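You operate a simulated robot arm through the tools that you are given. There is no shell and no other tool.

Carry out the task below with a simulated two-armed robot. There is one attempt and no reset: what you move stays moved.

JOB
Take the lid stack in silver with blue band and leave it on the yellow card marked store. Take the jug marked peach with red cap and leave it on the high left shelf of grey rack. Put the can marked spare with white band on the top of table marked multipacks away on the top of shelf with side panels. Press the button marked mix two times. Push the red drawer marked rejects shut. Take the box marked pins and put it on the teal square board. Open the drawer marked gauges, fetch the round gauge marked sixty five from the inside of drawer marked gauges and stand it on the green card marked packing, then shut the gauges. Pull the drawer marked wash card open. The order is free. Set down upright: jug marked peach with red cap, can marked spare with white band, box marked pins, round gauge marked sixty five.
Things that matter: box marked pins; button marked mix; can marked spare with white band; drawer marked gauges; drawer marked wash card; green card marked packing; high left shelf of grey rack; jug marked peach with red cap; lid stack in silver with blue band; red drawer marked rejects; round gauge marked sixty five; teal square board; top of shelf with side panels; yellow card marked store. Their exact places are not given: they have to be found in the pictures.

Only the result counts: the job must be done as asked and must still hold three seconds after the hand-in. Knocking over, shifting, dropping, spilling or breaking anything else fails it. Lids that push on must go on centred and level and be pressed home; caps that screw on are set level and turned clockwise until they are tight.

ROBOT AND FRAMES
Two 6-joint arms with two-finger parallel grippers on one trunk, on a base that moves. Base frame: it is fixed to the floor where the robot stands at the start and does not move with it; the origin is under the middle of the robot, x ahead of it, y to its left, z up. Units: mm, degrees, N and s.
The left shoulder is at the start at [80, 216, 1595], the right one opposite. With the tool pointing down near the work surface each hand reaches from about 100 to 700 mm from the robot's upright axis, wherever it stands, measured 20 degrees to its own side. Places, roughly: box marked pins [1500, 6000, 1250]; button marked mix [400, 1600, 1000]; can marked spare with white band [2500, 750, 1000]; drawer marked gauges [-100, 6600, 700]; drawer marked wash card [-2500, 6600, 400]; green card marked packing [750, 6500, 1000]; high left shelf of grey rack [4500, 3700, 1300]; jug marked peach with red cap [2750, 1000, 500]; lid stack in silver with blue band (5x5x5 cm) [3000, 1200, 900]; red drawer marked rejects [1600, 3500, 500]; round gauge marked sixty five [0, 6750, 750]; teal square board (15x15x1 cm) [2000, 5800, 900]; top of shelf with side panels (25x65 cm) [-340, 1440, 380]; yellow card marked store [2750, 1000, 750]. Payload 3.43 kg a hand.
The tool frame of a hand sits at the grasp point between the pads (the TCP): z along the fingers, y along the line on which they close. The tips reach 30 mm beyond it. Largest opening 94 mm; finger width 28, thickness 10; the body of the gripper, 50 by 96 mm, starts 55 mm behind the TCP.
Orientation is told as [roll, pitch, yaw] about the base's x, y, z axes, in that order, counted from this pose: with the fingers straight down and closing along the base's y, the tool's x points along the base's -x, its y along +y and its z along -z.

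CONTROLS
- The arms move only by the tool nudge_tool. It takes "left_series", "right_series" or both (then of equal length, played together; a hand with none holds still); each is one flat list of numbers, 6 for each row, row after row: the shift along the tool's x, y, z in mm, then the turn, a rotation vector about the tool's x, y, z in degrees. In form: [dx, dy, dz, ax, ay, az, dx, dy, dz, ax, ay, az, ...]. A call has 1 to 20 rows; each row is the pose to reach, as a shift and turn from the pose commanded when the call began, along the tool's axes at that moment. "left_grip" and "right_grip" are, for a hand that has rows, the gripper command, from -1 (shut) to 1 (fully open), values between in proportion, set as the call begins (left out, the last holds). A row lasts 0.2 s, in which the tool goes at most 50 mm and 8.6 degrees; a call with a longer step from one row to the next is refused whole, and so is a gripper value outside its range. Where a pose cannot be reached the arm comes as near as it can. A force on the tool above 40 N (or 10 N above the force at the start of the call, whichever is more), or a blocked arm, ends the call early, and 0.2 s more pass. Each finger travels about 72 mm/s and halts on what it meets, pressing with about 28 N; the grip force reading is that of the motor and also rises with nothing between the fingers. The clock runs only during rows and for 0.2 s after the last one: add rows that repeat a pose to give the fingers time. The reply holds the time, the measured pose of the TCP, the force on the tool along the base axes, the opening and the grip force, in the units named above and with some noise, with the torque about the TCP (base axes, N m) and any sound that the robot's microphone picked up.
- Cameras (640 x 400 px; columns grow to the right, rows downward): "scene" is now at [107.9, -13.7, 1758.8]; the picture's right is [-0.17, -0.99, 0.00], its down [-0.71, 0.12, -0.70] and it looks along [0.69, -0.12, -0.72] (base axes); focal length 280 px, centre (320, 200). "left" rides on the left gripper at [76, -14, -102] in its tool frame; the picture's right is [0.18, 0.98, 0.00], its down [-0.75, 0.14, -0.64] and it looks along [-0.63, 0.12, 0.77] (tool axes); focal length 243 px, centre (320, 200). "right" rides on the right gripper at [76, 14, -102] in its tool frame; the picture's right is [-0.18, 0.98, 0.00], its down [-0.75, -0.14, -0.64] and it looks along [-0.63, -0.12, 0.77] (tool axes); focal length 243 px, centre (320, 200).
- grab_frame(camera): a new picture of that camera. The clock stands still meanwhile.
- slide_trunk(by): slides the trunk up (or, below 0, down) by that many mm; the arms and the scene camera ride with it, the base frame stays. It gives what a move gives, with no picture.
- roll_base(legs): drives the robot by 1 to 6 legs, each [ahead, left, turn to the left] in mm, mm and degrees, along the robot's own axes; the way and the turn of a leg run together, so that a leg with both is an arc; at most 1500 mm and 180 degrees a leg. The arms and the cameras ride along, it lands a little off, and it stops where it bumps. It gives what a move gives.
- aim_head(pan, tilt): turns the head with the scene camera to pan (to the left, within 86 degrees either way) and tilt (down, from -29 to 69), counted from straight ahead of the robot. It gives what a move gives.
- pixel_to_xyz(camera, pixels): there is no depth. For up to 12 entries [column, row, z] of the newest picture of that camera ("zoom" is the newest enlarged one), the place [x, y] in the base frame at which the ray of that pixel passes the height z, good to about 2 mm. The clock stands still meanwhile.
- close_up(camera, box): a new picture of the part [left, top, right, bottom] of that camera's present view, enlarged. The clock stands still meanwhile.
- close_job(): hands the job in; it is judged then, once.

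Open the grippers and draw the arms clear of the work before you hand the job in, unless the task says otherwise.

The tools are called after "Request:" by a JSON object that holds its "api" and its "payload". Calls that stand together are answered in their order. nudge_tool: Moves the arms, as the interface text tells. Its arguments: {"type":"object","properties":{"left_series":{"type":"array"},"left_grip":{"type":"number"},"right_series":{"type":"array"},"right_grip":{"type":"number"}},"required":[]} The other tools are called the same way: slide_trunk (by) moves the trunk up or down; roll_base (legs) drives the base; aim_head (pan, tilt) turns the head that bears the scene camera; grab_frame (camera) takes a picture; pixel_to_xyz (camera, pixels) gives the place at which the rays of pixels pass given heights; close_up (camera, box) takes an enlarged picture of a part of a camera's view; close_job () hands the job in.

At the start:

```text
time_s: 0.0
left_tool_pos: [582.4, 259.1, 1040.1]
left_orientation: [0.0, -0.1, 0.0]
left_force: [1.0, 0.3, 0.6]
left_torque: [0.01, 0.02, 0.01]
left_grip_width: 93.9
left_finger_force: 0.0
right_tool_pos: [473.4, -247.0, 1039.8]
right_orientation: [0.0, -0.2, 0.0]
right_force: [0.1, 0.1, 0.1]
right_torque: [-0.03, 0.01, 0.0]
right_grip_width: 94.0
right_finger_force: 0.0
trunk travel left (down, up): [-825.0, 15.0]
robot x, y, heading: [-3.1, -0.2, -0.1]
head pan, tilt (commanded): [-9.6, 45.8]
```

scene: 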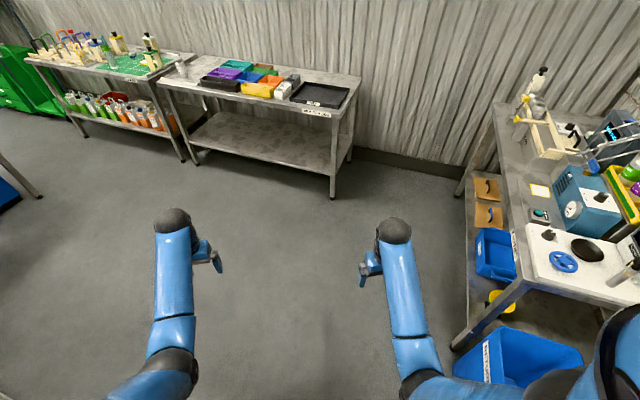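
right: 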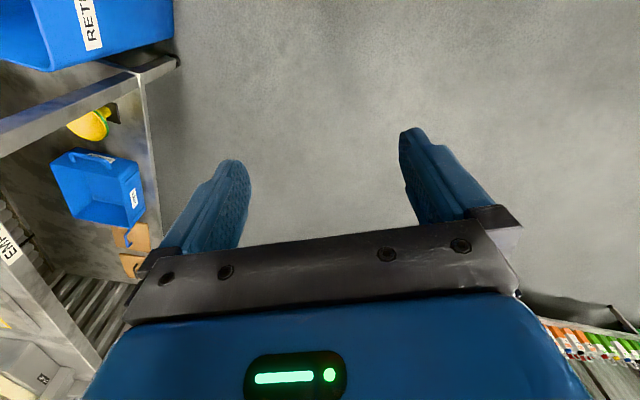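
left: 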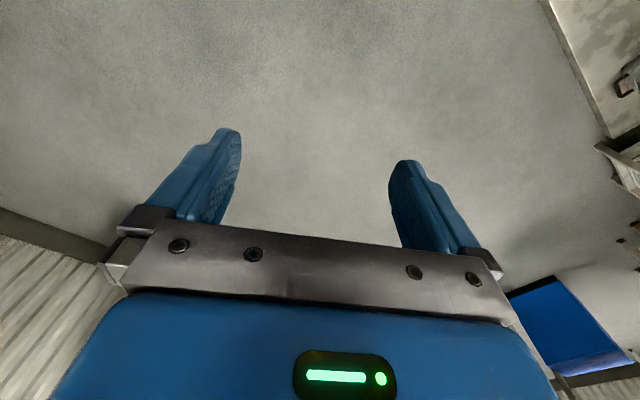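

I start by looking around; the newest picture shows a table ahead-left around (270,90) and (120,70). I turn the head to the left to see the rest.

Request:
{"api": "aim_head", "payload": {"pan": 30, "tilt": 30}}

Request:
{"api": "grab_frame", "payload": {"camera": "scene"}}

Request:
{"api": "aim_head", "payload": {"pan": 80, "tilt": 30}}

Request:
{"api": "grab_frame", "payload": {"camera": "scene"}}

```text
time_s: 1.1
left_tool_pos: [582.8, 260.6, 1039.8]
left_orientation: [-0.1, 0.0, 0.0]
left_force: [-0.4, -1.0, -0.3]
left_torque: [0.02, -0.01, -0.03]
left_grip_width: 94.1
left_finger_force: 0.0
right_tool_pos: [472.5, -245.2, 1038.3]
right_orientation: [0.0, -0.2, 0.0]
right_force: [-0.1, 0.4, 0.1]
right_torque: [0.02, -0.01, 0.04]
right_grip_width: 94.1
right_finger_force: 0.1
trunk travel left (down, up): [-825.0, 15.0]
robot x, y, heading: [1.0, 2.7, 0.1]
head pan, tilt (commanded): [30.0, 30.0]
```

```text
taken
```

scene: 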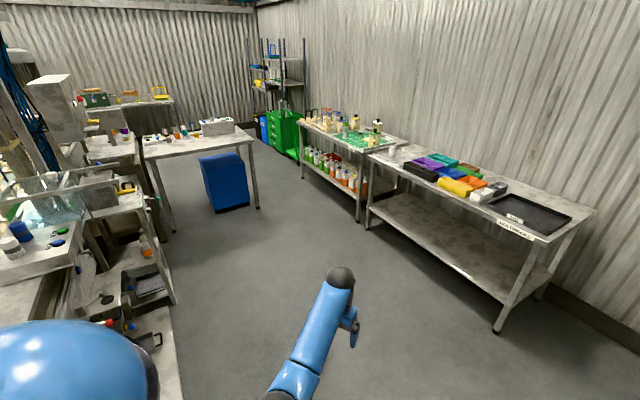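

```text
time_s: 2.2
left_tool_pos: [584.4, 259.6, 1040.1]
left_orientation: [0.0, 0.0, 0.0]
left_force: [-0.5, 0.8, 0.7]
left_torque: [0.0, 0.0, 0.03]
left_grip_width: 93.9
left_finger_force: 0.1
right_tool_pos: [471.3, -245.3, 1037.2]
right_orientation: [0.0, -0.3, -0.1]
right_force: [1.0, 0.1, -0.2]
right_torque: [0.0, 0.03, 0.01]
right_grip_width: 93.9
right_finger_force: 0.0
trunk travel left (down, up): [-825.0, 15.0]
robot x, y, heading: [1.0, -1.7, 0.1]
head pan, tilt (commanded): [80.0, 30.0]
```

```text
taken
```

scene: 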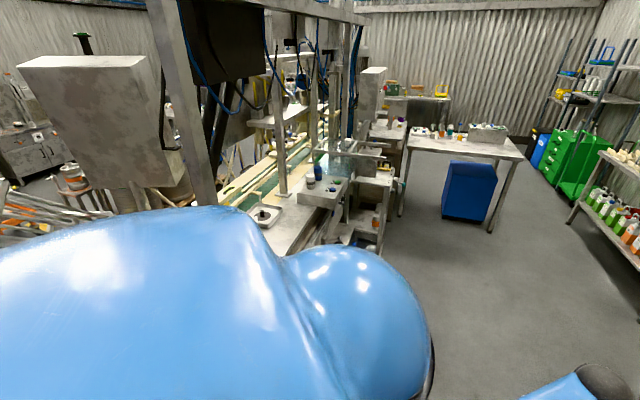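

The table on the right (450–590, 160–230) seems to be the one with the can, and the next one holds the jugs; I take enlarged views of each area.

Request:
{"api": "aim_head", "payload": {"pan": 25, "tilt": 25}}

Request:
{"api": "close_up", "payload": {"camera": "scene", "box": [280, 100, 440, 200]}}

Request:
{"api": "close_up", "payload": {"camera": "scene", "box": [340, 120, 580, 270]}}

Request:
{"api": "close_up", "payload": {"camera": "scene", "box": [200, 20, 340, 170]}}

Request:
{"api": "close_up", "payload": {"camera": "scene", "box": [0, 50, 200, 175]}}

```text
time_s: 3.5
left_tool_pos: [584.1, 258.9, 1039.5]
left_orientation: [0.0, 0.0, 0.0]
left_force: [0.0, 0.8, 0.4]
left_torque: [-0.02, 0.0, -0.01]
left_grip_width: 94.1
left_finger_force: 0.1
right_tool_pos: [472.6, -245.0, 1037.4]
right_orientation: [0.0, -0.2, 0.0]
right_force: [0.3, 0.4, -0.4]
right_torque: [-0.02, 0.02, 0.01]
right_grip_width: 94.0
right_finger_force: 0.0
trunk travel left (down, up): [-825.0, 15.0]
robot x, y, heading: [2.0, -0.4, 0.0]
head pan, tilt (commanded): [25.0, 25.0]
```

```text
4.00 times, centred on (360, 150) of scene
```

zoom: 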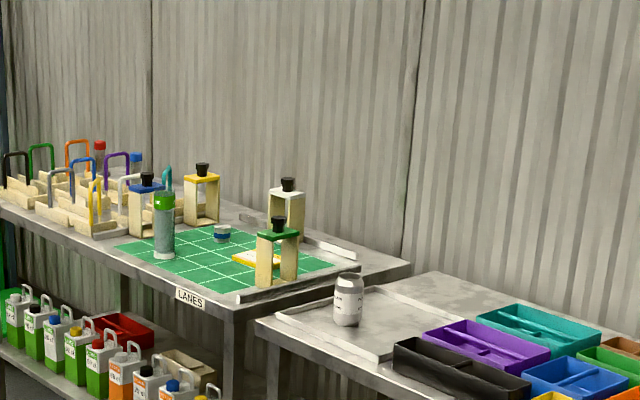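

```text
2.67 times, centred on (460, 195) of scene
```

zoom: 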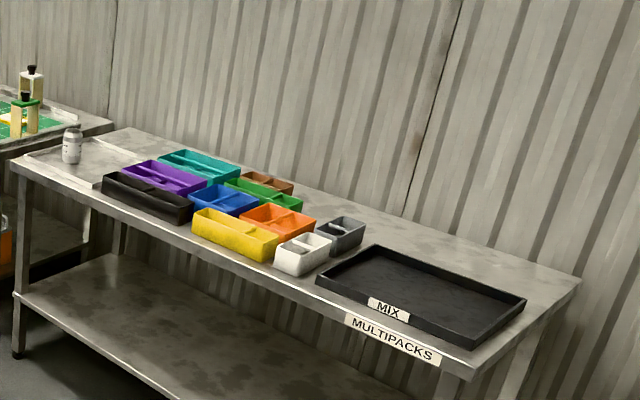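

```text
2.67 times, centred on (270, 95) of scene
```

zoom: 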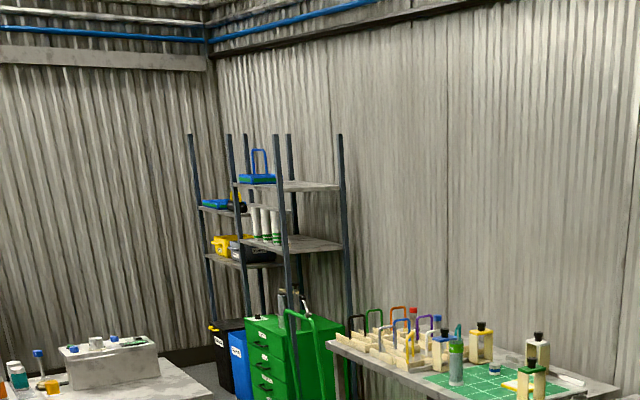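

```text
3.20 times, centred on (100, 112) of scene
```

zoom: 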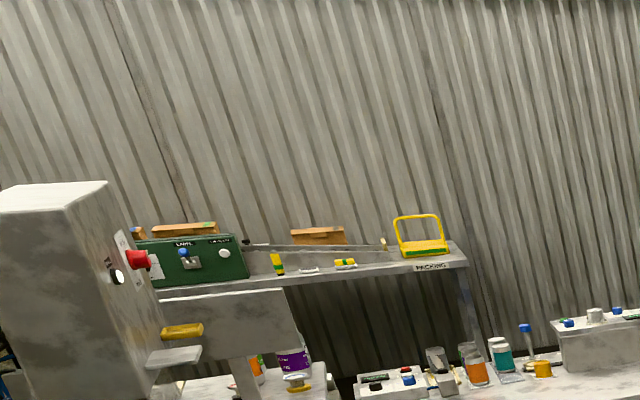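

The can stands at about zoom (348,300) near the left end of the multipacks table, the lid stack and yellow card on the LANES table. I measure table edges and the things in the current view.

Request:
{"api": "grab_frame", "payload": {"camera": "scene"}}

Request:
{"api": "pixel_to_xyz", "payload": {"camera": "scene", "pixels": [[367, 182, 900], [346, 177, 900], [335, 159, 900], [345, 165, 900], [505, 253, 900], [337, 178, 900], [382, 165, 900]]}}

```text
taken
```

scene: 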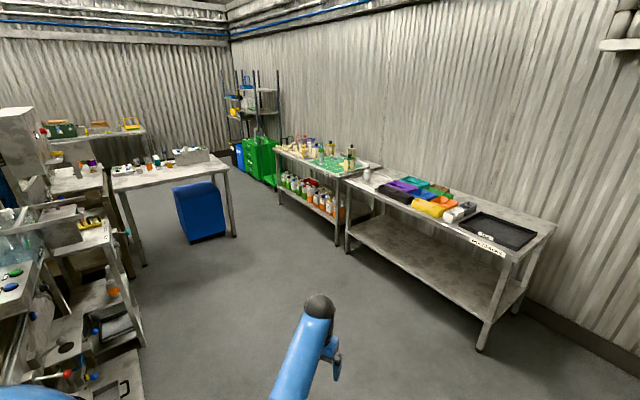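

```text
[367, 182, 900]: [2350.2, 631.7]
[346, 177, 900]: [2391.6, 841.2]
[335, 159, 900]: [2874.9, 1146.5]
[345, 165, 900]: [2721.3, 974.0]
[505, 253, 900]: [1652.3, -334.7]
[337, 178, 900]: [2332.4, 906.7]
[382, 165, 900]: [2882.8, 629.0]
```

The table edge runs diagonally (about 29° from my axes). Before driving I draw both hands back and up so they do not sweep over the tables.

Request:
{"api": "nudge_tool", "payload": {"left_series": [40, 0, -20, 0, 0, 0, 80, 0, -40, 0, 0, 0, 120, 0, -60, 0, 0, 0, 160, 0, -80, 0, 0, 0, 200, 0, -100, 0, 0, 0, 220, 0, -140, 0, 0, 0], "right_series": [20, 0, -20, 0, 0, 0, 40, 0, -40, 0, 0, 0, 60, 0, -60, 0, 0, 0, 80, 0, -80, 0, 0, 0, 100, 0, -100, 0, 0, 0, 120, 0, -140, 0, 0, 0]}}

Request:
{"api": "roll_base", "payload": {"legs": [[850, 300, 0], [800, 300, 0]]}}

Request:
{"api": "grab_frame", "payload": {"camera": "scene"}}

```text
time_s: 4.9
left_tool_pos: [347.7, 259.3, 1034.0]
left_orientation: [0.2, -1.4, 0.0]
left_force: [0.2, 0.8, -0.4]
left_torque: [0.02, -0.02, 0.01]
left_grip_width: 94.2
left_finger_force: 0.1
left hand out of reach, approached as far as the arm can: row 2, 3, 4, 5, 6
right_tool_pos: [332.1, -245.0, 1036.8]
right_orientation: [-0.2, -1.3, -0.1]
right_force: [-0.2, 0.4, 1.0]
right_torque: [0.01, -0.04, 0.03]
right_grip_width: 93.8
right_finger_force: 0.0
right hand out of reach, approached as far as the arm can: row 1, 2, 3, 4, 5, 6
trunk travel left (down, up): [-825.0, 15.0]
robot x, y, heading: [-2.8, 0.3, -0.1]
head pan, tilt (commanded): [25.0, 25.0]
```

```text
time_s: 13.8
left_tool_pos: [2011.2, 848.4, 1033.4]
left_orientation: [0.1, -1.3, -0.3]
left_force: [-0.5, 0.3, -0.4]
left_torque: [-0.03, 0.04, 0.0]
left_grip_width: 94.1
left_finger_force: 0.1
right_tool_pos: [1992.2, 344.0, 1036.3]
right_orientation: [-0.2, -1.3, -0.3]
right_force: [0.6, -1.5, -0.5]
right_torque: [-0.01, 0.0, 0.05]
right_grip_width: 94.0
right_finger_force: 0.0
trunk travel left (down, up): [-825.0, 15.0]
robot x, y, heading: [1664.1, 592.4, -0.5]
head pan, tilt (commanded): [25.0, 25.0]
```

```text
taken
```

scene: 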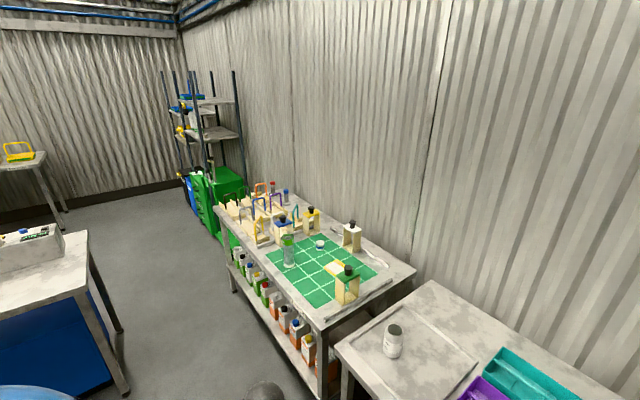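

Now I see the can at about (393,342), and the LANES table clearly. I take close-ups to read labels.

Request:
{"api": "close_up", "payload": {"camera": "scene", "box": [220, 170, 420, 295]}}

Request:
{"api": "close_up", "payload": {"camera": "scene", "box": [220, 240, 348, 400]}}

Request:
{"api": "close_up", "payload": {"camera": "scene", "box": [340, 300, 440, 380]}}

Request:
{"api": "close_up", "payload": {"camera": "scene", "box": [150, 60, 260, 250]}}

Request:
{"api": "pixel_to_xyz", "payload": {"camera": "scene", "pixels": [[393, 355, 900], [393, 329, 1010], [336, 347, 900], [324, 333, 900], [215, 207, 900], [320, 245, 900], [335, 267, 900]]}}

```text
3.20 times, centred on (320, 232) of scene
```

zoom: 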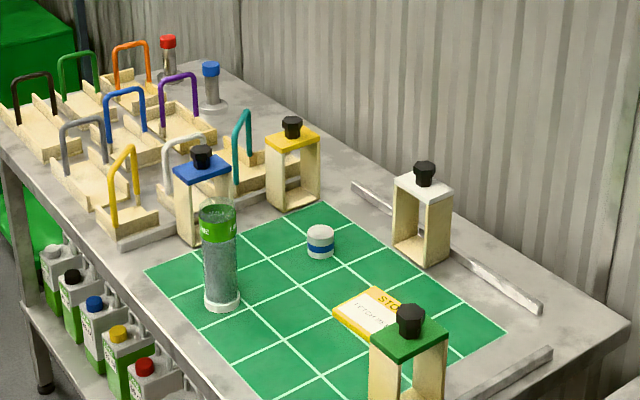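

```text
2.50 times, centred on (284, 320) of scene
```

zoom: 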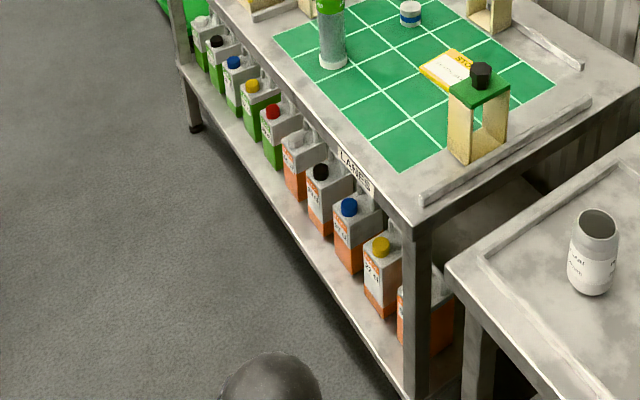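

```text
5.00 times, centred on (390, 340) of scene
```

zoom: 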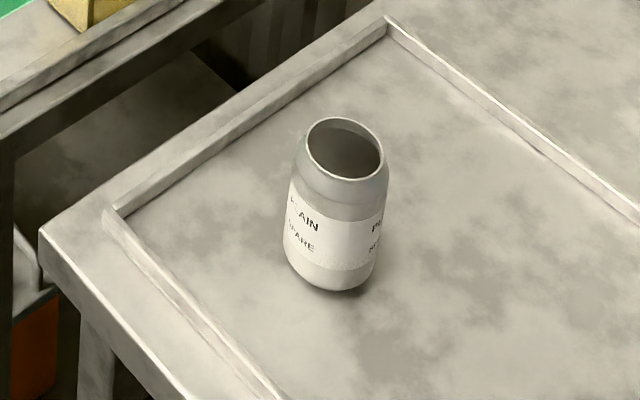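

```text
2.11 times, centred on (205, 155) of scene
```

zoom: 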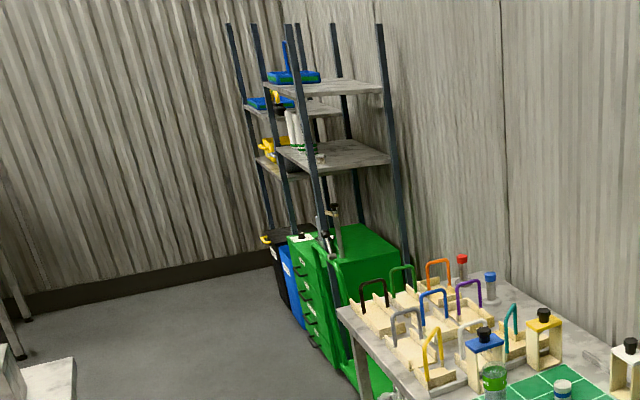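

```text
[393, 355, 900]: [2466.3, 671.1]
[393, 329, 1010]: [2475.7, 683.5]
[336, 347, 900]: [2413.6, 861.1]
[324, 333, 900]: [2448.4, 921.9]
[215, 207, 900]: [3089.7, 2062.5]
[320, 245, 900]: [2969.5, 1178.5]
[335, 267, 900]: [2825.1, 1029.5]
```

Triangulating the two views gives the multipacks table top at about z=836 and the can near (2518,678). I query the edges with that height.

Request:
{"api": "grab_frame", "payload": {"camera": "scene"}}

Request:
{"api": "pixel_to_xyz", "payload": {"camera": "scene", "pixels": [[393, 355, 836], [336, 347, 836], [365, 398, 836], [427, 281, 836], [324, 333, 836], [324, 333, 900], [215, 207, 836], [320, 249, 836], [330, 397, 0], [415, 272, 836]]}}

```text
taken
```

scene: 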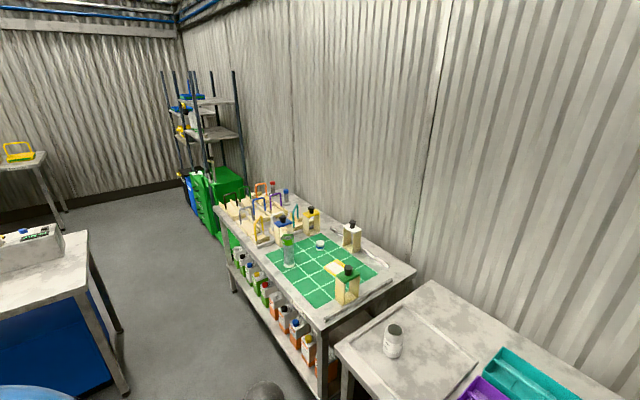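

```text
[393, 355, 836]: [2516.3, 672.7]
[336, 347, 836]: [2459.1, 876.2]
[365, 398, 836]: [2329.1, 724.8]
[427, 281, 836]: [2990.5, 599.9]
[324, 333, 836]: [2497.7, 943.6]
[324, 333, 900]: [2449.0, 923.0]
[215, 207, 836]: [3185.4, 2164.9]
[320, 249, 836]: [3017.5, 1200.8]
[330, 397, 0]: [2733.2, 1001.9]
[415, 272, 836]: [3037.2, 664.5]
```

The tables' normal points at about −29.4°. I turn to face the table and shift to bring the can into the left hand's zone.

Request:
{"api": "roll_base", "payload": {"legs": [[0, 0, -29], [175, 298, 0]]}}

Request:
{"api": "aim_head", "payload": {"pan": 20, "tilt": 50}}

Request:
{"api": "grab_frame", "payload": {"camera": "scene"}}

Request:
{"api": "grab_frame", "payload": {"camera": "left"}}

```text
time_s: 17.5
left_tool_pos: [2391.2, 821.3, 1034.2]
left_orientation: [0.3, -1.2, -29.2]
left_force: [-0.4, -0.1, 0.0]
left_torque: [0.03, -0.03, -0.01]
left_grip_width: 94.0
left_finger_force: 0.1
right_tool_pos: [2130.4, 391.5, 1037.1]
right_orientation: [0.0, -1.3, -29.3]
right_force: [0.0, -0.2, -0.3]
right_torque: [0.01, -0.02, -0.01]
right_grip_width: 94.1
right_finger_force: 0.1
trunk travel left (down, up): [-825.0, 15.0]
robot x, y, heading: [1962.4, 766.4, -29.1]
head pan, tilt (commanded): [25.0, 25.0]
```

```text
time_s: 18.4
left_tool_pos: [2393.5, 822.9, 1032.2]
left_orientation: [0.0, -1.2, -29.3]
left_force: [0.3, -0.3, -0.4]
left_torque: [0.0, -0.01, -0.03]
left_grip_width: 94.0
left_finger_force: 0.1
right_tool_pos: [2132.8, 391.9, 1035.8]
right_orientation: [-0.2, -1.1, -29.3]
right_force: [0.0, -0.7, -0.7]
right_torque: [-0.01, 0.01, 0.0]
right_grip_width: 94.1
right_finger_force: 0.0
trunk travel left (down, up): [-825.0, 15.0]
robot x, y, heading: [1961.8, 768.2, -29.2]
head pan, tilt (commanded): [20.0, 50.0]
```

```text
taken
```

scene: 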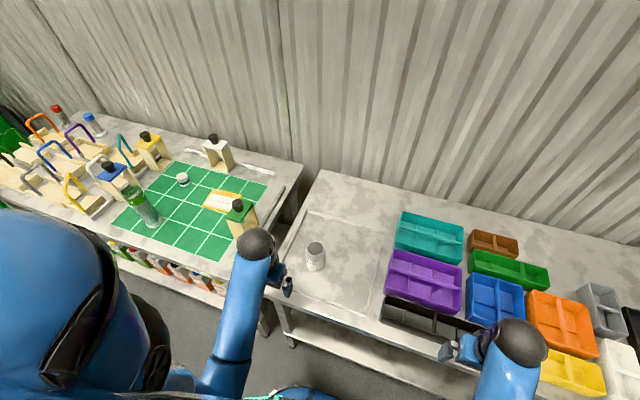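

```text
taken
```

left: 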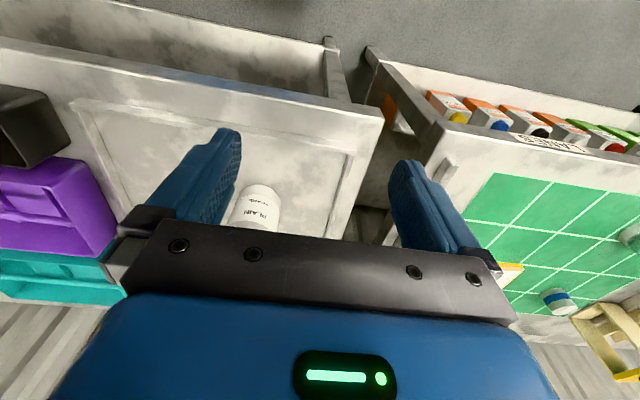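

The can is at about (316,257), the lid stack at (183,179), the yellow card at (222,201). I get their positions and take close-ups.

Request:
{"api": "pixel_to_xyz", "payload": {"camera": "scene", "pixels": [[316, 269, 836], [316, 247, 945], [183, 185, 836], [183, 176, 880], [222, 201, 836], [305, 165, 836], [248, 202, 836], [204, 201, 836], [275, 309, 836]]}}

Request:
{"api": "close_up", "payload": {"camera": "scene", "box": [276, 220, 356, 280]}}

Request:
{"api": "close_up", "payload": {"camera": "scene", "box": [140, 150, 300, 250]}}

```text
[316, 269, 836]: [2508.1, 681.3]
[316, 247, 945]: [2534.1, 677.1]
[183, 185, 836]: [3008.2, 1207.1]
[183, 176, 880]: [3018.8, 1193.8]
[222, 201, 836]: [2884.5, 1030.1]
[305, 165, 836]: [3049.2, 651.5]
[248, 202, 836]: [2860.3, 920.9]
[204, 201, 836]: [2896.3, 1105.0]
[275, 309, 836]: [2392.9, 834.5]
```

```text
6.67 times, centred on (316, 250) of scene
```

zoom: 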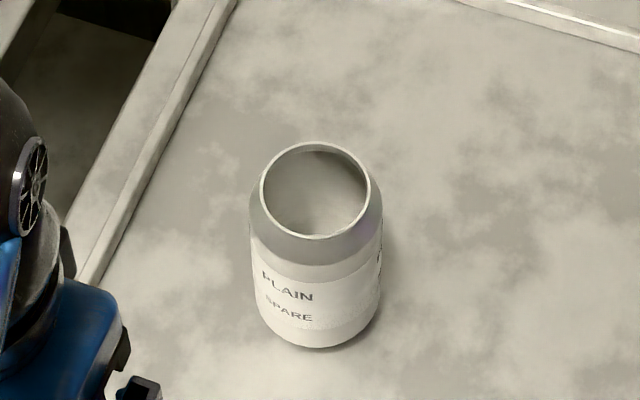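

```text
4.00 times, centred on (220, 200) of scene
```

zoom: 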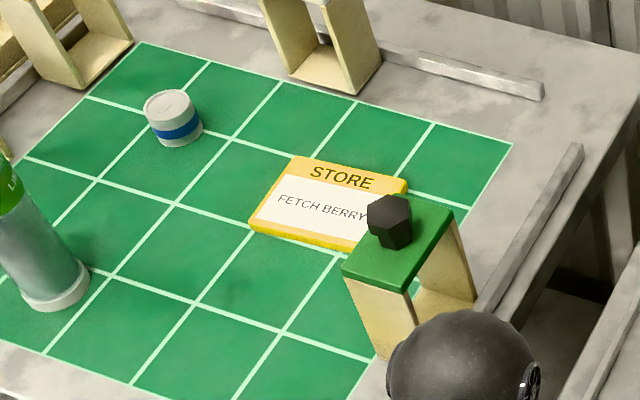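

The can centre comes out at about (2535,678), top near z=946. I move the left hand in stages over it, staying high, and check how it follows.

Request:
{"api": "nudge_tool", "payload": {"left_series": [-40, -10, 0, 0, 0, 0, -80, -25, 0, 0, 0, 0, -120, -40, 0, 0, 0, 0, -120, -40, 0, 0, 0, 0], "left_grip": 1}}

```text
time_s: 19.4
left_tool_pos: [2476.1, 728.1, 1034.1]
left_orientation: [0.2, -1.1, -29.4]
left_force: [0.7, 0.1, 0.5]
left_torque: [0.01, 0.01, 0.0]
left_grip_width: 94.3
left_finger_force: 0.2
right_tool_pos: [2132.7, 390.5, 1036.8]
right_orientation: [0.0, -1.3, -29.3]
right_force: [0.4, -0.4, -0.9]
right_torque: [-0.01, 0.0, -0.02]
right_grip_width: 94.1
right_finger_force: 0.1
trunk travel left (down, up): [-825.0, 15.0]
robot x, y, heading: [1963.5, 766.7, -29.3]
head pan, tilt (commanded): [20.0, 50.0]
```

The hand follows as commanded (82,−95 in base). I finish the lateral move and correct the 1.1° pitch, then look with the hand camera.

Request:
{"api": "nudge_tool", "payload": {"left_series": [-38, -7, 0, 0, 0.5, 0, -76, -15, 0, 0, 1.1, 0, -76, -15, 0, 0, 1.1, 0]}}

Request:
{"api": "grab_frame", "payload": {"camera": "left"}}

Request:
{"api": "grab_frame", "payload": {"camera": "scene"}}

```text
time_s: 20.2
left_tool_pos: [2536.1, 676.9, 1035.9]
left_orientation: [0.2, -0.1, -29.3]
left_force: [0.0, 0.4, 0.5]
left_torque: [-0.03, -0.02, 0.02]
left_grip_width: 93.9
left_finger_force: 0.1
right_tool_pos: [2132.1, 391.9, 1036.0]
right_orientation: [-0.2, -1.2, -29.3]
right_force: [0.1, -0.2, -0.6]
right_torque: [0.02, 0.01, -0.03]
right_grip_width: 94.1
right_finger_force: 0.0
trunk travel left (down, up): [-825.0, 15.0]
robot x, y, heading: [1961.4, 767.9, -29.2]
head pan, tilt (commanded): [20.0, 50.0]
```

```text
taken
```

left: 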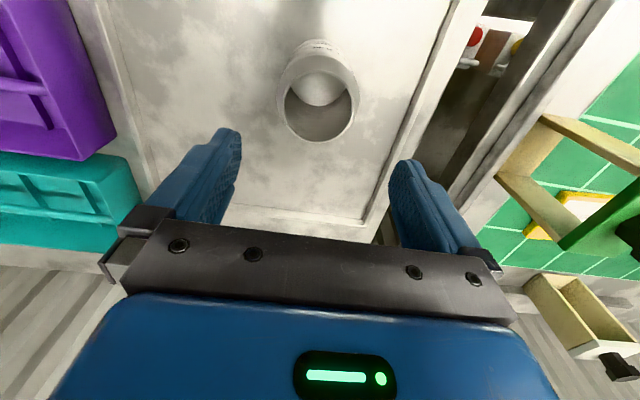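

```text
taken
```

scene: 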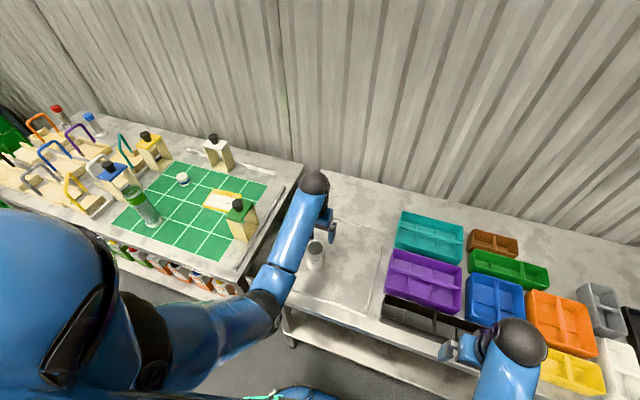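

In the hand view the can rim is centred near (319,108); I check this against the two cameras.

Request:
{"api": "pixel_to_xyz", "payload": {"camera": "left", "pixels": [[319, 107, 946], [319, 107, 930], [319, 107, 960], [317, 42, 836]]}}

Request:
{"api": "close_up", "payload": {"camera": "left", "box": [240, 20, 400, 160]}}

```text
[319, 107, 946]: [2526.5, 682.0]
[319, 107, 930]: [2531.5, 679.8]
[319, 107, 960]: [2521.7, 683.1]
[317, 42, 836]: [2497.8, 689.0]
```

```text
2.86 times, centred on (320, 90) of left
```

zoom: 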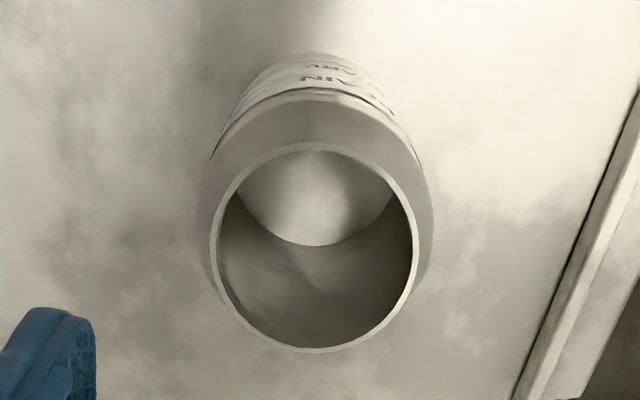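

I refine the can centre by querying the rim in an enlarged scene view and the enlarged hand view.

Request:
{"api": "pixel_to_xyz", "payload": {"camera": "zoom", "pixels": [[314, 247, 940], [314, 247, 950], [314, 247, 960]]}}

Request:
{"api": "close_up", "payload": {"camera": "scene", "box": [276, 220, 356, 280]}}

Request:
{"api": "pixel_to_xyz", "payload": {"camera": "zoom", "pixels": [[315, 190, 940], [315, 190, 950], [315, 190, 960], [315, 345, 836], [315, 345, 826]]}}

```text
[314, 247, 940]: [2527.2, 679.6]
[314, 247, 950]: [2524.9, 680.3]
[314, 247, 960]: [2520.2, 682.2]
```

```text
6.67 times, centred on (316, 250) of scene
```

zoom: 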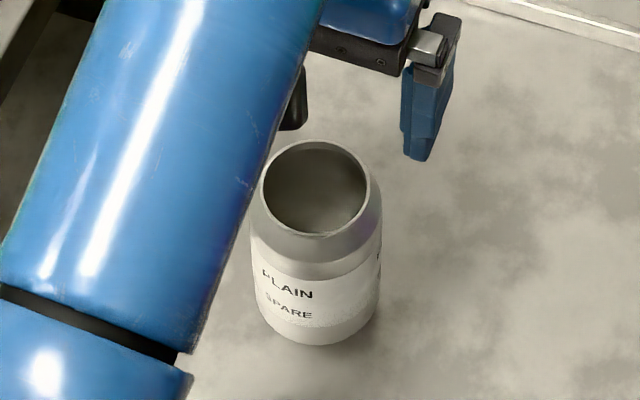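

```text
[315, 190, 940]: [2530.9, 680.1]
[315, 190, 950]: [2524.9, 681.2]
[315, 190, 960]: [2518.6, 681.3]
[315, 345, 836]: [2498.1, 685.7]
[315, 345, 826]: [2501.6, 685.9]
```

Rim centre is at (2525,681), z≈951. I shift the hand by the small correction and lower to z≈910 with the fingers straddling the can.

Request:
{"api": "nudge_tool", "payload": {"left_series": [11, -2, 5, 0, 0, 0, 11, -2, 40, 0, 0, 0, 11, -2, 75, 0, 0, 0, 11, -2, 105, 0, 0, 0, 11, -2, 125, 0, 0, 0, 11, -2, 125, 0, 0, 0]}}

Request:
{"api": "grab_frame", "payload": {"camera": "left"}}

```text
time_s: 21.6
left_tool_pos: [2526.8, 683.8, 911.5]
left_orientation: [0.2, 0.0, -29.4]
left_force: [0.1, 0.3, -0.3]
left_torque: [-0.01, 0.01, 0.0]
left_grip_width: 93.9
left_finger_force: 0.0
right_tool_pos: [2132.6, 391.8, 1035.2]
right_orientation: [-0.2, -1.1, -29.3]
right_force: [-0.3, -0.4, -0.2]
right_torque: [0.01, -0.03, 0.0]
right_grip_width: 93.8
right_finger_force: 0.0
trunk travel left (down, up): [-825.0, 15.0]
robot x, y, heading: [1965.4, 766.0, -29.2]
head pan, tilt (commanded): [20.0, 50.0]
```

```text
taken
```

left: 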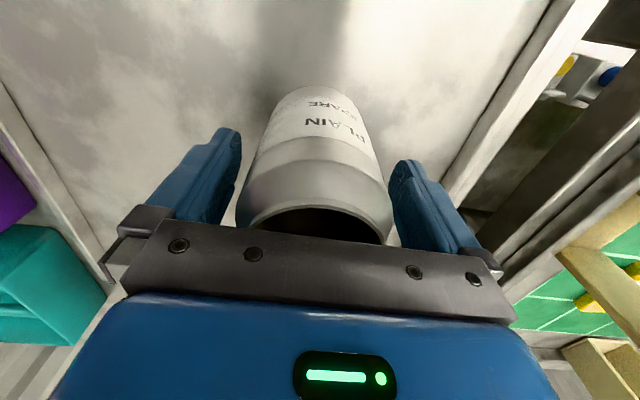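

The can sits between the fingers; I close the left gripper.

Request:
{"api": "nudge_tool", "payload": {"left_series": [0, 0, 0, 0, 0, 0, 0, 0, 0, 0, 0, 0, 0, 0, 0, 0, 0, 0, 0, 0, 0, 0, 0, 0], "left_grip": -1}}

Request:
{"api": "nudge_tool", "payload": {"left_series": [0, 0, -30, 0, 0, 0, 0, 0, -60, 0, 0, 0, 0, 0, -90, 0, 0, 0, 0, 0, -110, 0, 0, 0, 0, 0, -110, 0, 0, 0]}}

Request:
{"api": "grab_frame", "payload": {"camera": "left"}}

```text
time_s: 22.6
left_tool_pos: [2527.0, 682.9, 912.3]
left_orientation: [0.1, 0.0, -29.3]
left_force: [-0.1, -0.6, 0.5]
left_torque: [-0.03, -0.03, -0.03]
left_grip_width: 65.4
left_finger_force: 28.2
right_tool_pos: [2132.0, 391.1, 1034.6]
right_orientation: [-0.1, -1.2, -29.3]
right_force: [0.7, 0.5, 0.4]
right_torque: [0.0, 0.0, -0.01]
right_grip_width: 94.0
right_finger_force: 0.1
trunk travel left (down, up): [-825.0, 15.0]
robot x, y, heading: [1958.4, 767.9, -29.1]
head pan, tilt (commanded): [20.0, 50.0]
```

```text
time_s: 23.8
left_tool_pos: [2526.2, 681.8, 1022.1]
left_orientation: [0.2, 0.0, -29.3]
left_force: [-0.3, -0.6, 0.0]
left_torque: [-0.02, -0.01, -0.03]
left_grip_width: 65.4
left_finger_force: 28.6
right_tool_pos: [2132.7, 391.0, 1035.1]
right_orientation: [-0.2, -1.2, -29.3]
right_force: [-0.1, -0.4, -0.7]
right_torque: [0.02, -0.02, -0.03]
right_grip_width: 93.9
right_finger_force: 0.0
trunk travel left (down, up): [-825.0, 15.0]
robot x, y, heading: [1960.6, 766.9, -29.2]
head pan, tilt (commanded): [20.0, 50.0]
```

```text
taken
```

left: 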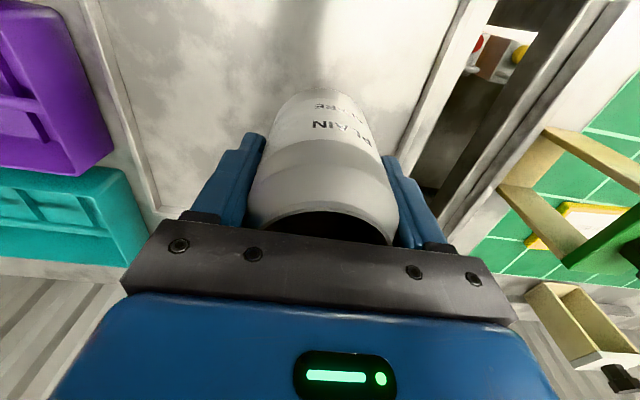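

The can is gripped (65.4 mm). I draw it back toward the body, then drive away from the table toward the start area and face left to find the shelf and the button.

Request:
{"api": "nudge_tool", "payload": {"left_series": [40, 0, 0, 0, 0, 0, 80, 0, 0, 0, 0, 0, 120, 0, 0, 0, 0, 0, 160, 0, 0, 0, 0, 0, 160, 0, 0, 0, 0, 0]}}

Request:
{"api": "roll_base", "payload": {"legs": [[-500, 0, 0], [-373, -1023, 0], [0, 0, 119]]}}

Request:
{"api": "aim_head", "payload": {"pan": 10, "tilt": 30}}

Request:
{"api": "grab_frame", "payload": {"camera": "scene"}}

```text
time_s: 25.0
left_tool_pos: [2385.4, 760.5, 1020.1]
left_orientation: [0.2, 0.0, -29.3]
left_force: [0.6, -0.3, -0.4]
left_torque: [0.02, 0.02, 0.01]
left_grip_width: 65.2
left_finger_force: 28.4
right_tool_pos: [2133.2, 392.4, 1035.8]
right_orientation: [-0.1, -1.1, -29.3]
right_force: [0.4, 0.2, 0.0]
right_torque: [-0.01, 0.02, 0.01]
right_grip_width: 93.8
right_finger_force: 0.2
trunk travel left (down, up): [-825.0, 15.0]
robot x, y, heading: [1963.4, 767.6, -29.4]
head pan, tilt (commanded): [20.0, 50.0]
```

```text
time_s: 38.1
left_tool_pos: [501.9, 677.0, 1021.4]
left_orientation: [0.1, -0.1, 89.6]
left_force: [0.5, 1.1, -0.8]
left_torque: [-0.02, -0.03, -0.02]
left_grip_width: 65.1
left_finger_force: 27.9
right_tool_pos: [948.1, 633.4, 1035.3]
right_orientation: [-0.1, -1.2, 89.5]
right_force: [0.3, -1.2, 0.5]
right_torque: [-0.01, -0.01, 0.02]
right_grip_width: 93.9
right_finger_force: 0.0
trunk travel left (down, up): [-825.0, 15.0]
robot x, y, heading: [703.7, 301.6, 89.6]
head pan, tilt (commanded): [20.0, 50.0]
```

```text
time_s: 38.9
left_tool_pos: [502.1, 677.2, 1020.7]
left_orientation: [0.3, 0.0, 89.5]
left_force: [0.0, -1.3, -0.8]
left_torque: [0.01, 0.01, 0.04]
left_grip_width: 64.8
left_finger_force: 27.9
right_tool_pos: [948.4, 633.8, 1036.2]
right_orientation: [-0.1, -1.2, 89.6]
right_force: [0.5, 0.5, 0.7]
right_torque: [0.0, -0.01, 0.0]
right_grip_width: 94.1
right_finger_force: 0.0
trunk travel left (down, up): [-825.0, 15.0]
robot x, y, heading: [700.7, 304.7, 89.7]
head pan, tilt (commanded): [10.0, 30.0]
```

```text
taken
```

scene: 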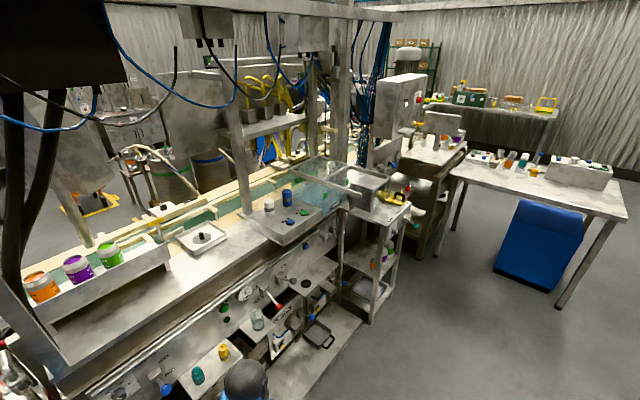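

I see a machine line with controls on its front; I take close-ups to find the MIX button and the shelf with side panels.

Request:
{"api": "close_up", "payload": {"camera": "scene", "box": [160, 210, 360, 400]}}

Request:
{"api": "close_up", "payload": {"camera": "scene", "box": [0, 200, 260, 400]}}

Request:
{"api": "aim_head", "payload": {"pan": 55, "tilt": 40}}

Request:
{"api": "grab_frame", "payload": {"camera": "scene"}}

```text
2.11 times, centred on (260, 305) of scene
```

zoom: 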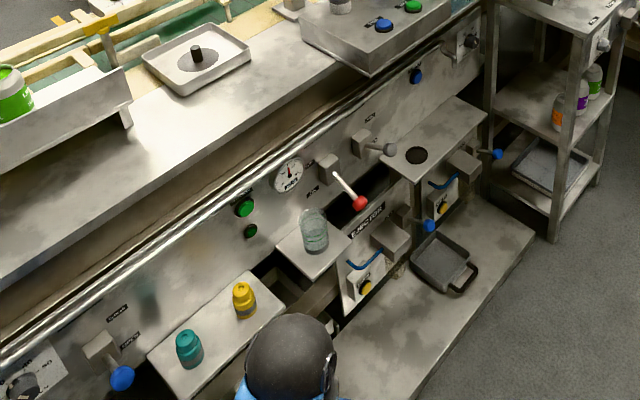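

```text
2.00 times, centred on (130, 300) of scene
```

zoom: 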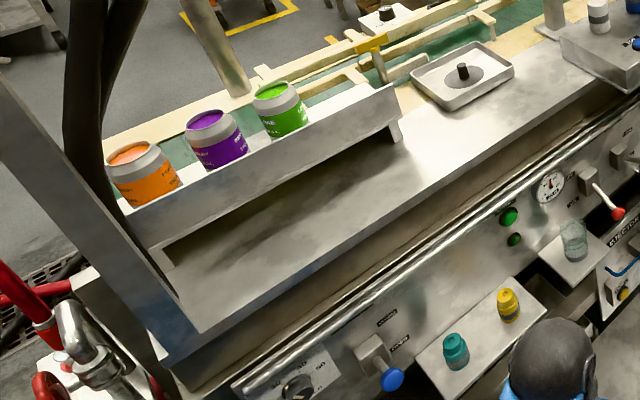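

```text
time_s: 40.0
left_tool_pos: [500.9, 676.9, 1019.6]
left_orientation: [0.2, 0.0, 89.6]
left_force: [0.0, -0.7, -0.3]
left_torque: [0.01, 0.0, 0.01]
left_grip_width: 65.2
left_finger_force: 27.9
right_tool_pos: [947.9, 633.7, 1036.8]
right_orientation: [-0.1, -1.3, 89.6]
right_force: [0.0, 0.8, 0.4]
right_torque: [-0.01, -0.01, -0.06]
right_grip_width: 94.0
right_finger_force: 0.1
trunk travel left (down, up): [-825.0, 15.0]
robot x, y, heading: [703.8, 301.5, 89.7]
head pan, tilt (commanded): [55.0, 40.0]
```

```text
taken
```

scene: 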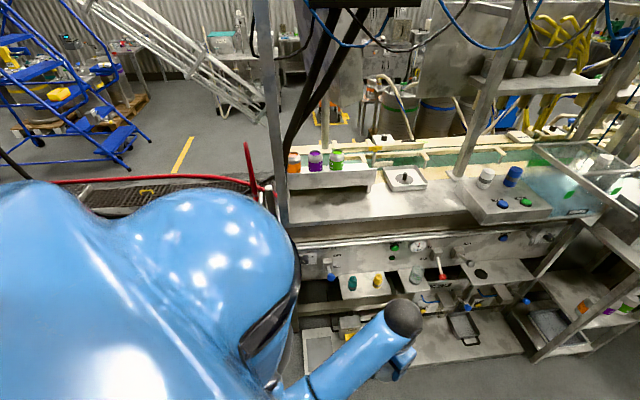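

The line runs along my left. I measure some of its points, then drive so that I face the low part near x≈−340.

Request:
{"api": "pixel_to_xyz", "payload": {"camera": "scene", "pixels": [[300, 240, 850], [560, 218, 850], [501, 202, 950], [526, 201, 950], [395, 246, 700], [335, 355, 100], [500, 358, 100], [380, 290, 500], [490, 350, 100]]}}

Request:
{"api": "roll_base", "payload": {"legs": [[0, 950, 0]]}}

Request:
{"api": "aim_head", "payload": {"pan": 0, "tilt": 40}}

Request:
{"api": "grab_frame", "payload": {"camera": "scene"}}

```text
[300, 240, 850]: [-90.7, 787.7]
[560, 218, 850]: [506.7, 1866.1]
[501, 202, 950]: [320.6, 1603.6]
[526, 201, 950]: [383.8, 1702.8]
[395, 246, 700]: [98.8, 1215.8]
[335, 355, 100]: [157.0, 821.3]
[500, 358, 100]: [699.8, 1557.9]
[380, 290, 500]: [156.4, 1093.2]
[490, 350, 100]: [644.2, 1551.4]
```

```text
time_s: 45.0
left_tool_pos: [-451.1, 684.1, 1021.0]
left_orientation: [0.1, 0.1, 89.7]
left_force: [-0.7, 0.0, 0.2]
left_torque: [-0.01, 0.0, -0.02]
left_grip_width: 64.7
left_finger_force: 28.5
right_tool_pos: [-7.5, 641.1, 1035.7]
right_orientation: [0.0, -1.2, 89.6]
right_force: [-1.2, -0.6, -0.1]
right_torque: [0.0, 0.01, -0.03]
right_grip_width: 93.8
right_finger_force: 0.0
trunk travel left (down, up): [-825.0, 15.0]
robot x, y, heading: [-257.6, 309.7, 89.5]
head pan, tilt (commanded): [55.0, 40.0]
```

```text
time_s: 46.2
left_tool_pos: [-452.7, 684.1, 1020.2]
left_orientation: [0.3, 0.0, 89.6]
left_force: [0.5, -0.5, 0.6]
left_torque: [0.0, 0.01, 0.0]
left_grip_width: 65.0
left_finger_force: 27.6
right_tool_pos: [-6.9, 640.4, 1035.7]
right_orientation: [-0.1, -1.2, 89.6]
right_force: [0.6, 0.0, -0.2]
right_torque: [-0.01, 0.0, 0.02]
right_grip_width: 94.0
right_finger_force: 0.1
trunk travel left (down, up): [-825.0, 15.0]
robot x, y, heading: [-253.7, 307.8, 89.9]
head pan, tilt (commanded): [0.0, 40.0]
```

```text
taken
```

scene: 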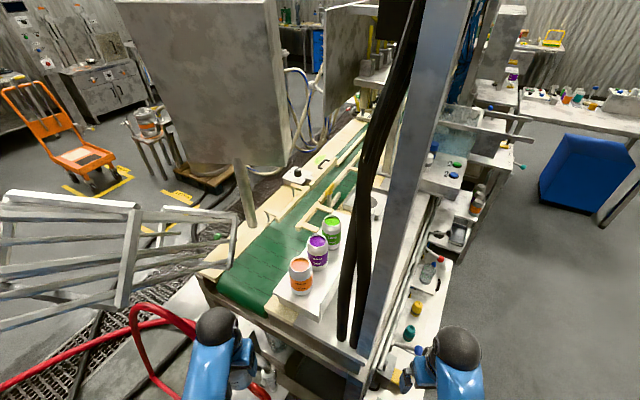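

The estimated shelf spot lies near pixel (306,267), behind/under the conveyor end. I take close-ups around it.

Request:
{"api": "close_up", "payload": {"camera": "scene", "box": [180, 200, 420, 400]}}

Request:
{"api": "close_up", "payload": {"camera": "scene", "box": [40, 90, 320, 270]}}

Request:
{"api": "close_up", "payload": {"camera": "scene", "box": [360, 130, 520, 260]}}

Request:
{"api": "grab_frame", "payload": {"camera": "left"}}

Request:
{"api": "grab_frame", "payload": {"camera": "right"}}

```text
2.00 times, centred on (300, 300) of scene
```

zoom: 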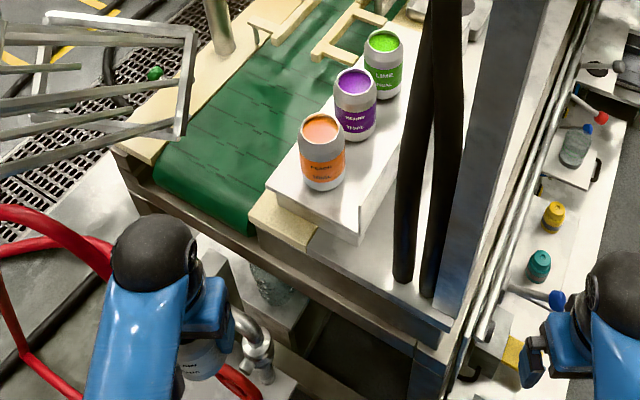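

```text
2.22 times, centred on (180, 180) of scene
```

zoom: 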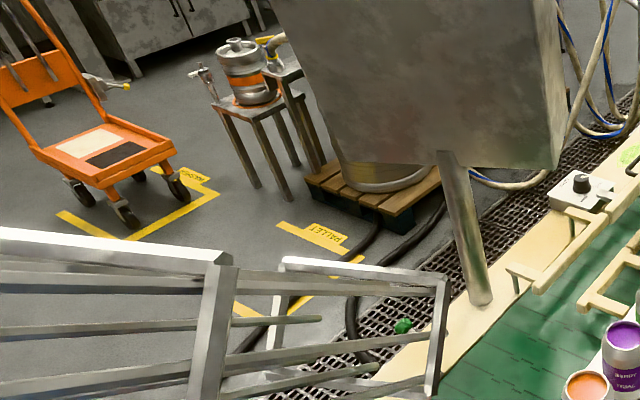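

```text
3.08 times, centred on (440, 195) of scene
```

zoom: 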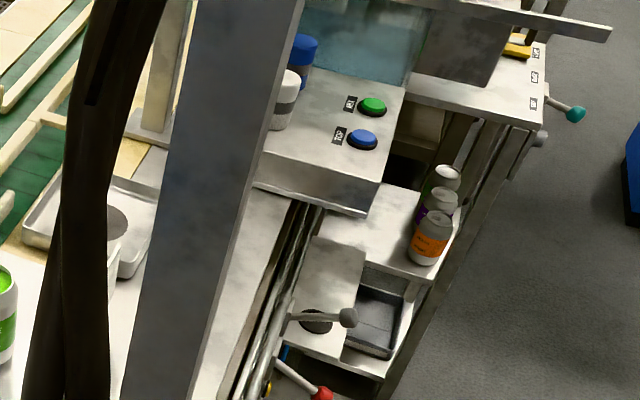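

```text
taken
```

left: 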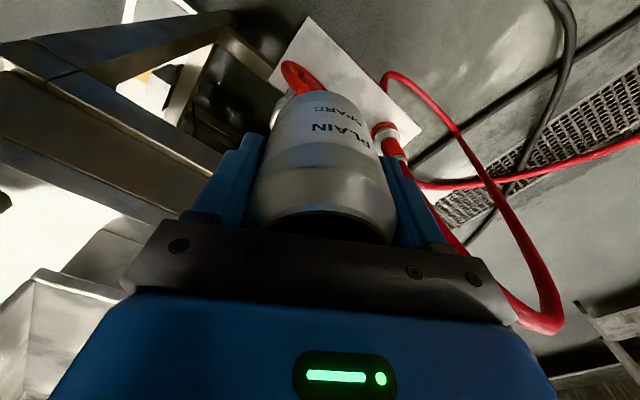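

```text
taken
```

right: 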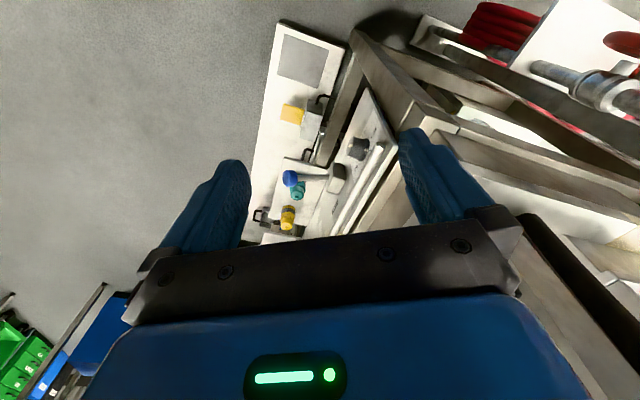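

I query positions of the paint cans, the structure under the conveyor end, and the buttons.

Request:
{"api": "close_up", "payload": {"camera": "scene", "box": [430, 150, 480, 185]}}

Request:
{"api": "grab_frame", "payload": {"camera": "scene"}}

Request:
{"api": "pixel_to_xyz", "payload": {"camera": "scene", "pixels": [[301, 293, 900], [332, 247, 900], [275, 305, 380], [275, 305, 0], [310, 345, 380], [456, 163, 950], [453, 174, 950], [206, 277, 800], [365, 350, 850], [200, 300, 100], [120, 250, 800]]}}

```text
11.43 times, centred on (455, 168) of scene
```

zoom: 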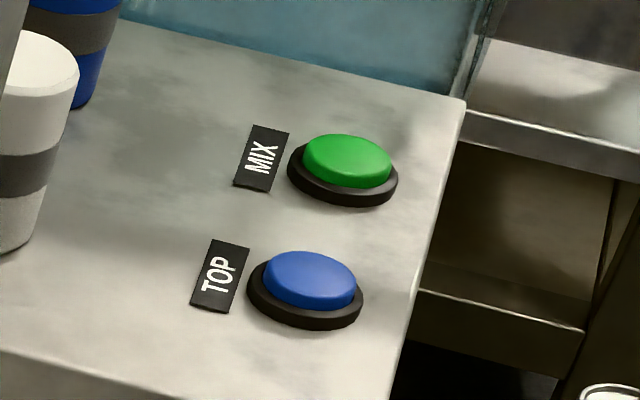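

```text
taken
```

scene: 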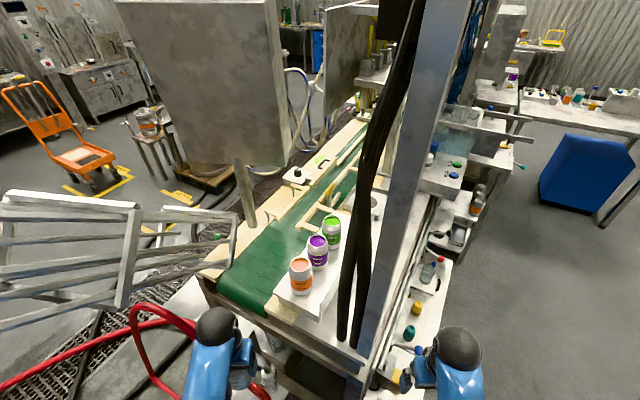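

```text
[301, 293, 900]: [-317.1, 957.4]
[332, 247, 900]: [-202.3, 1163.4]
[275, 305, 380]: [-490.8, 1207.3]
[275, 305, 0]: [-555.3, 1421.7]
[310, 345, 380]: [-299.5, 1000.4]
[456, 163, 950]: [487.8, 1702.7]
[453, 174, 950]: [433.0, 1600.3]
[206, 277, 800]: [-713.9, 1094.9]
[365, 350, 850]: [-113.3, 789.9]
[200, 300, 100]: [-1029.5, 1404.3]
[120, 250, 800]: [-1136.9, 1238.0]
```

MIX is the green button (≈(409,1563,1036) by triangulation). The shelf seems to be under the conveyor end; I look further left to see whether I can get round there.

Request:
{"api": "aim_head", "payload": {"pan": 45, "tilt": 40}}

Request:
{"api": "grab_frame", "payload": {"camera": "scene"}}

Request:
{"api": "aim_head", "payload": {"pan": 0, "tilt": 65}}

Request:
{"api": "grab_frame", "payload": {"camera": "scene"}}

```text
time_s: 47.4
left_tool_pos: [-452.0, 684.1, 1020.6]
left_orientation: [0.3, 0.0, 89.5]
left_force: [-0.2, 0.4, -0.2]
left_torque: [-0.01, 0.0, 0.0]
left_grip_width: 64.9
left_finger_force: 27.4
right_tool_pos: [-7.8, 640.6, 1036.7]
right_orientation: [-0.2, -1.2, 89.5]
right_force: [-0.2, 0.8, -0.6]
right_torque: [-0.02, -0.03, 0.01]
right_grip_width: 94.0
right_finger_force: 0.1
trunk travel left (down, up): [-825.0, 15.0]
robot x, y, heading: [-252.1, 308.8, 89.5]
head pan, tilt (commanded): [45.0, 40.0]
```

```text
taken
```

scene: 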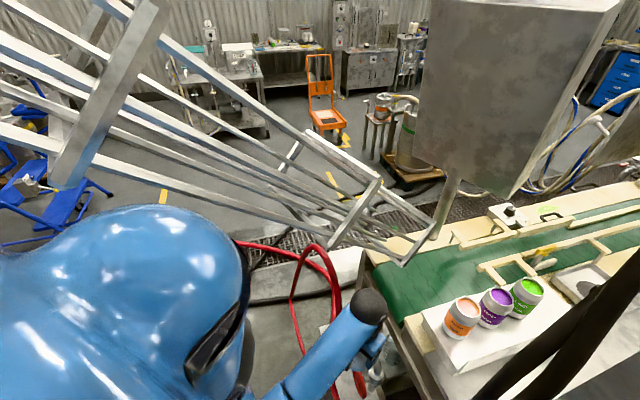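

```text
time_s: 48.5
left_tool_pos: [-452.3, 684.6, 1020.6]
left_orientation: [0.2, 0.0, 89.7]
left_force: [-0.9, -0.3, -1.1]
left_torque: [-0.03, -0.05, 0.0]
left_grip_width: 65.3
left_finger_force: 28.3
right_tool_pos: [-7.5, 640.5, 1036.1]
right_orientation: [-0.1, -1.1, 89.6]
right_force: [0.4, 0.2, -0.6]
right_torque: [-0.03, -0.01, 0.0]
right_grip_width: 94.2
right_finger_force: 0.1
trunk travel left (down, up): [-825.0, 15.0]
robot x, y, heading: [-255.5, 309.5, 89.7]
head pan, tilt (commanded): [0.0, 65.0]
```

```text
taken
```

scene: 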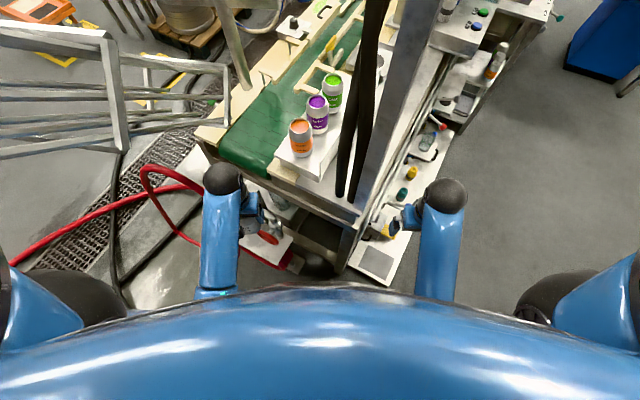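

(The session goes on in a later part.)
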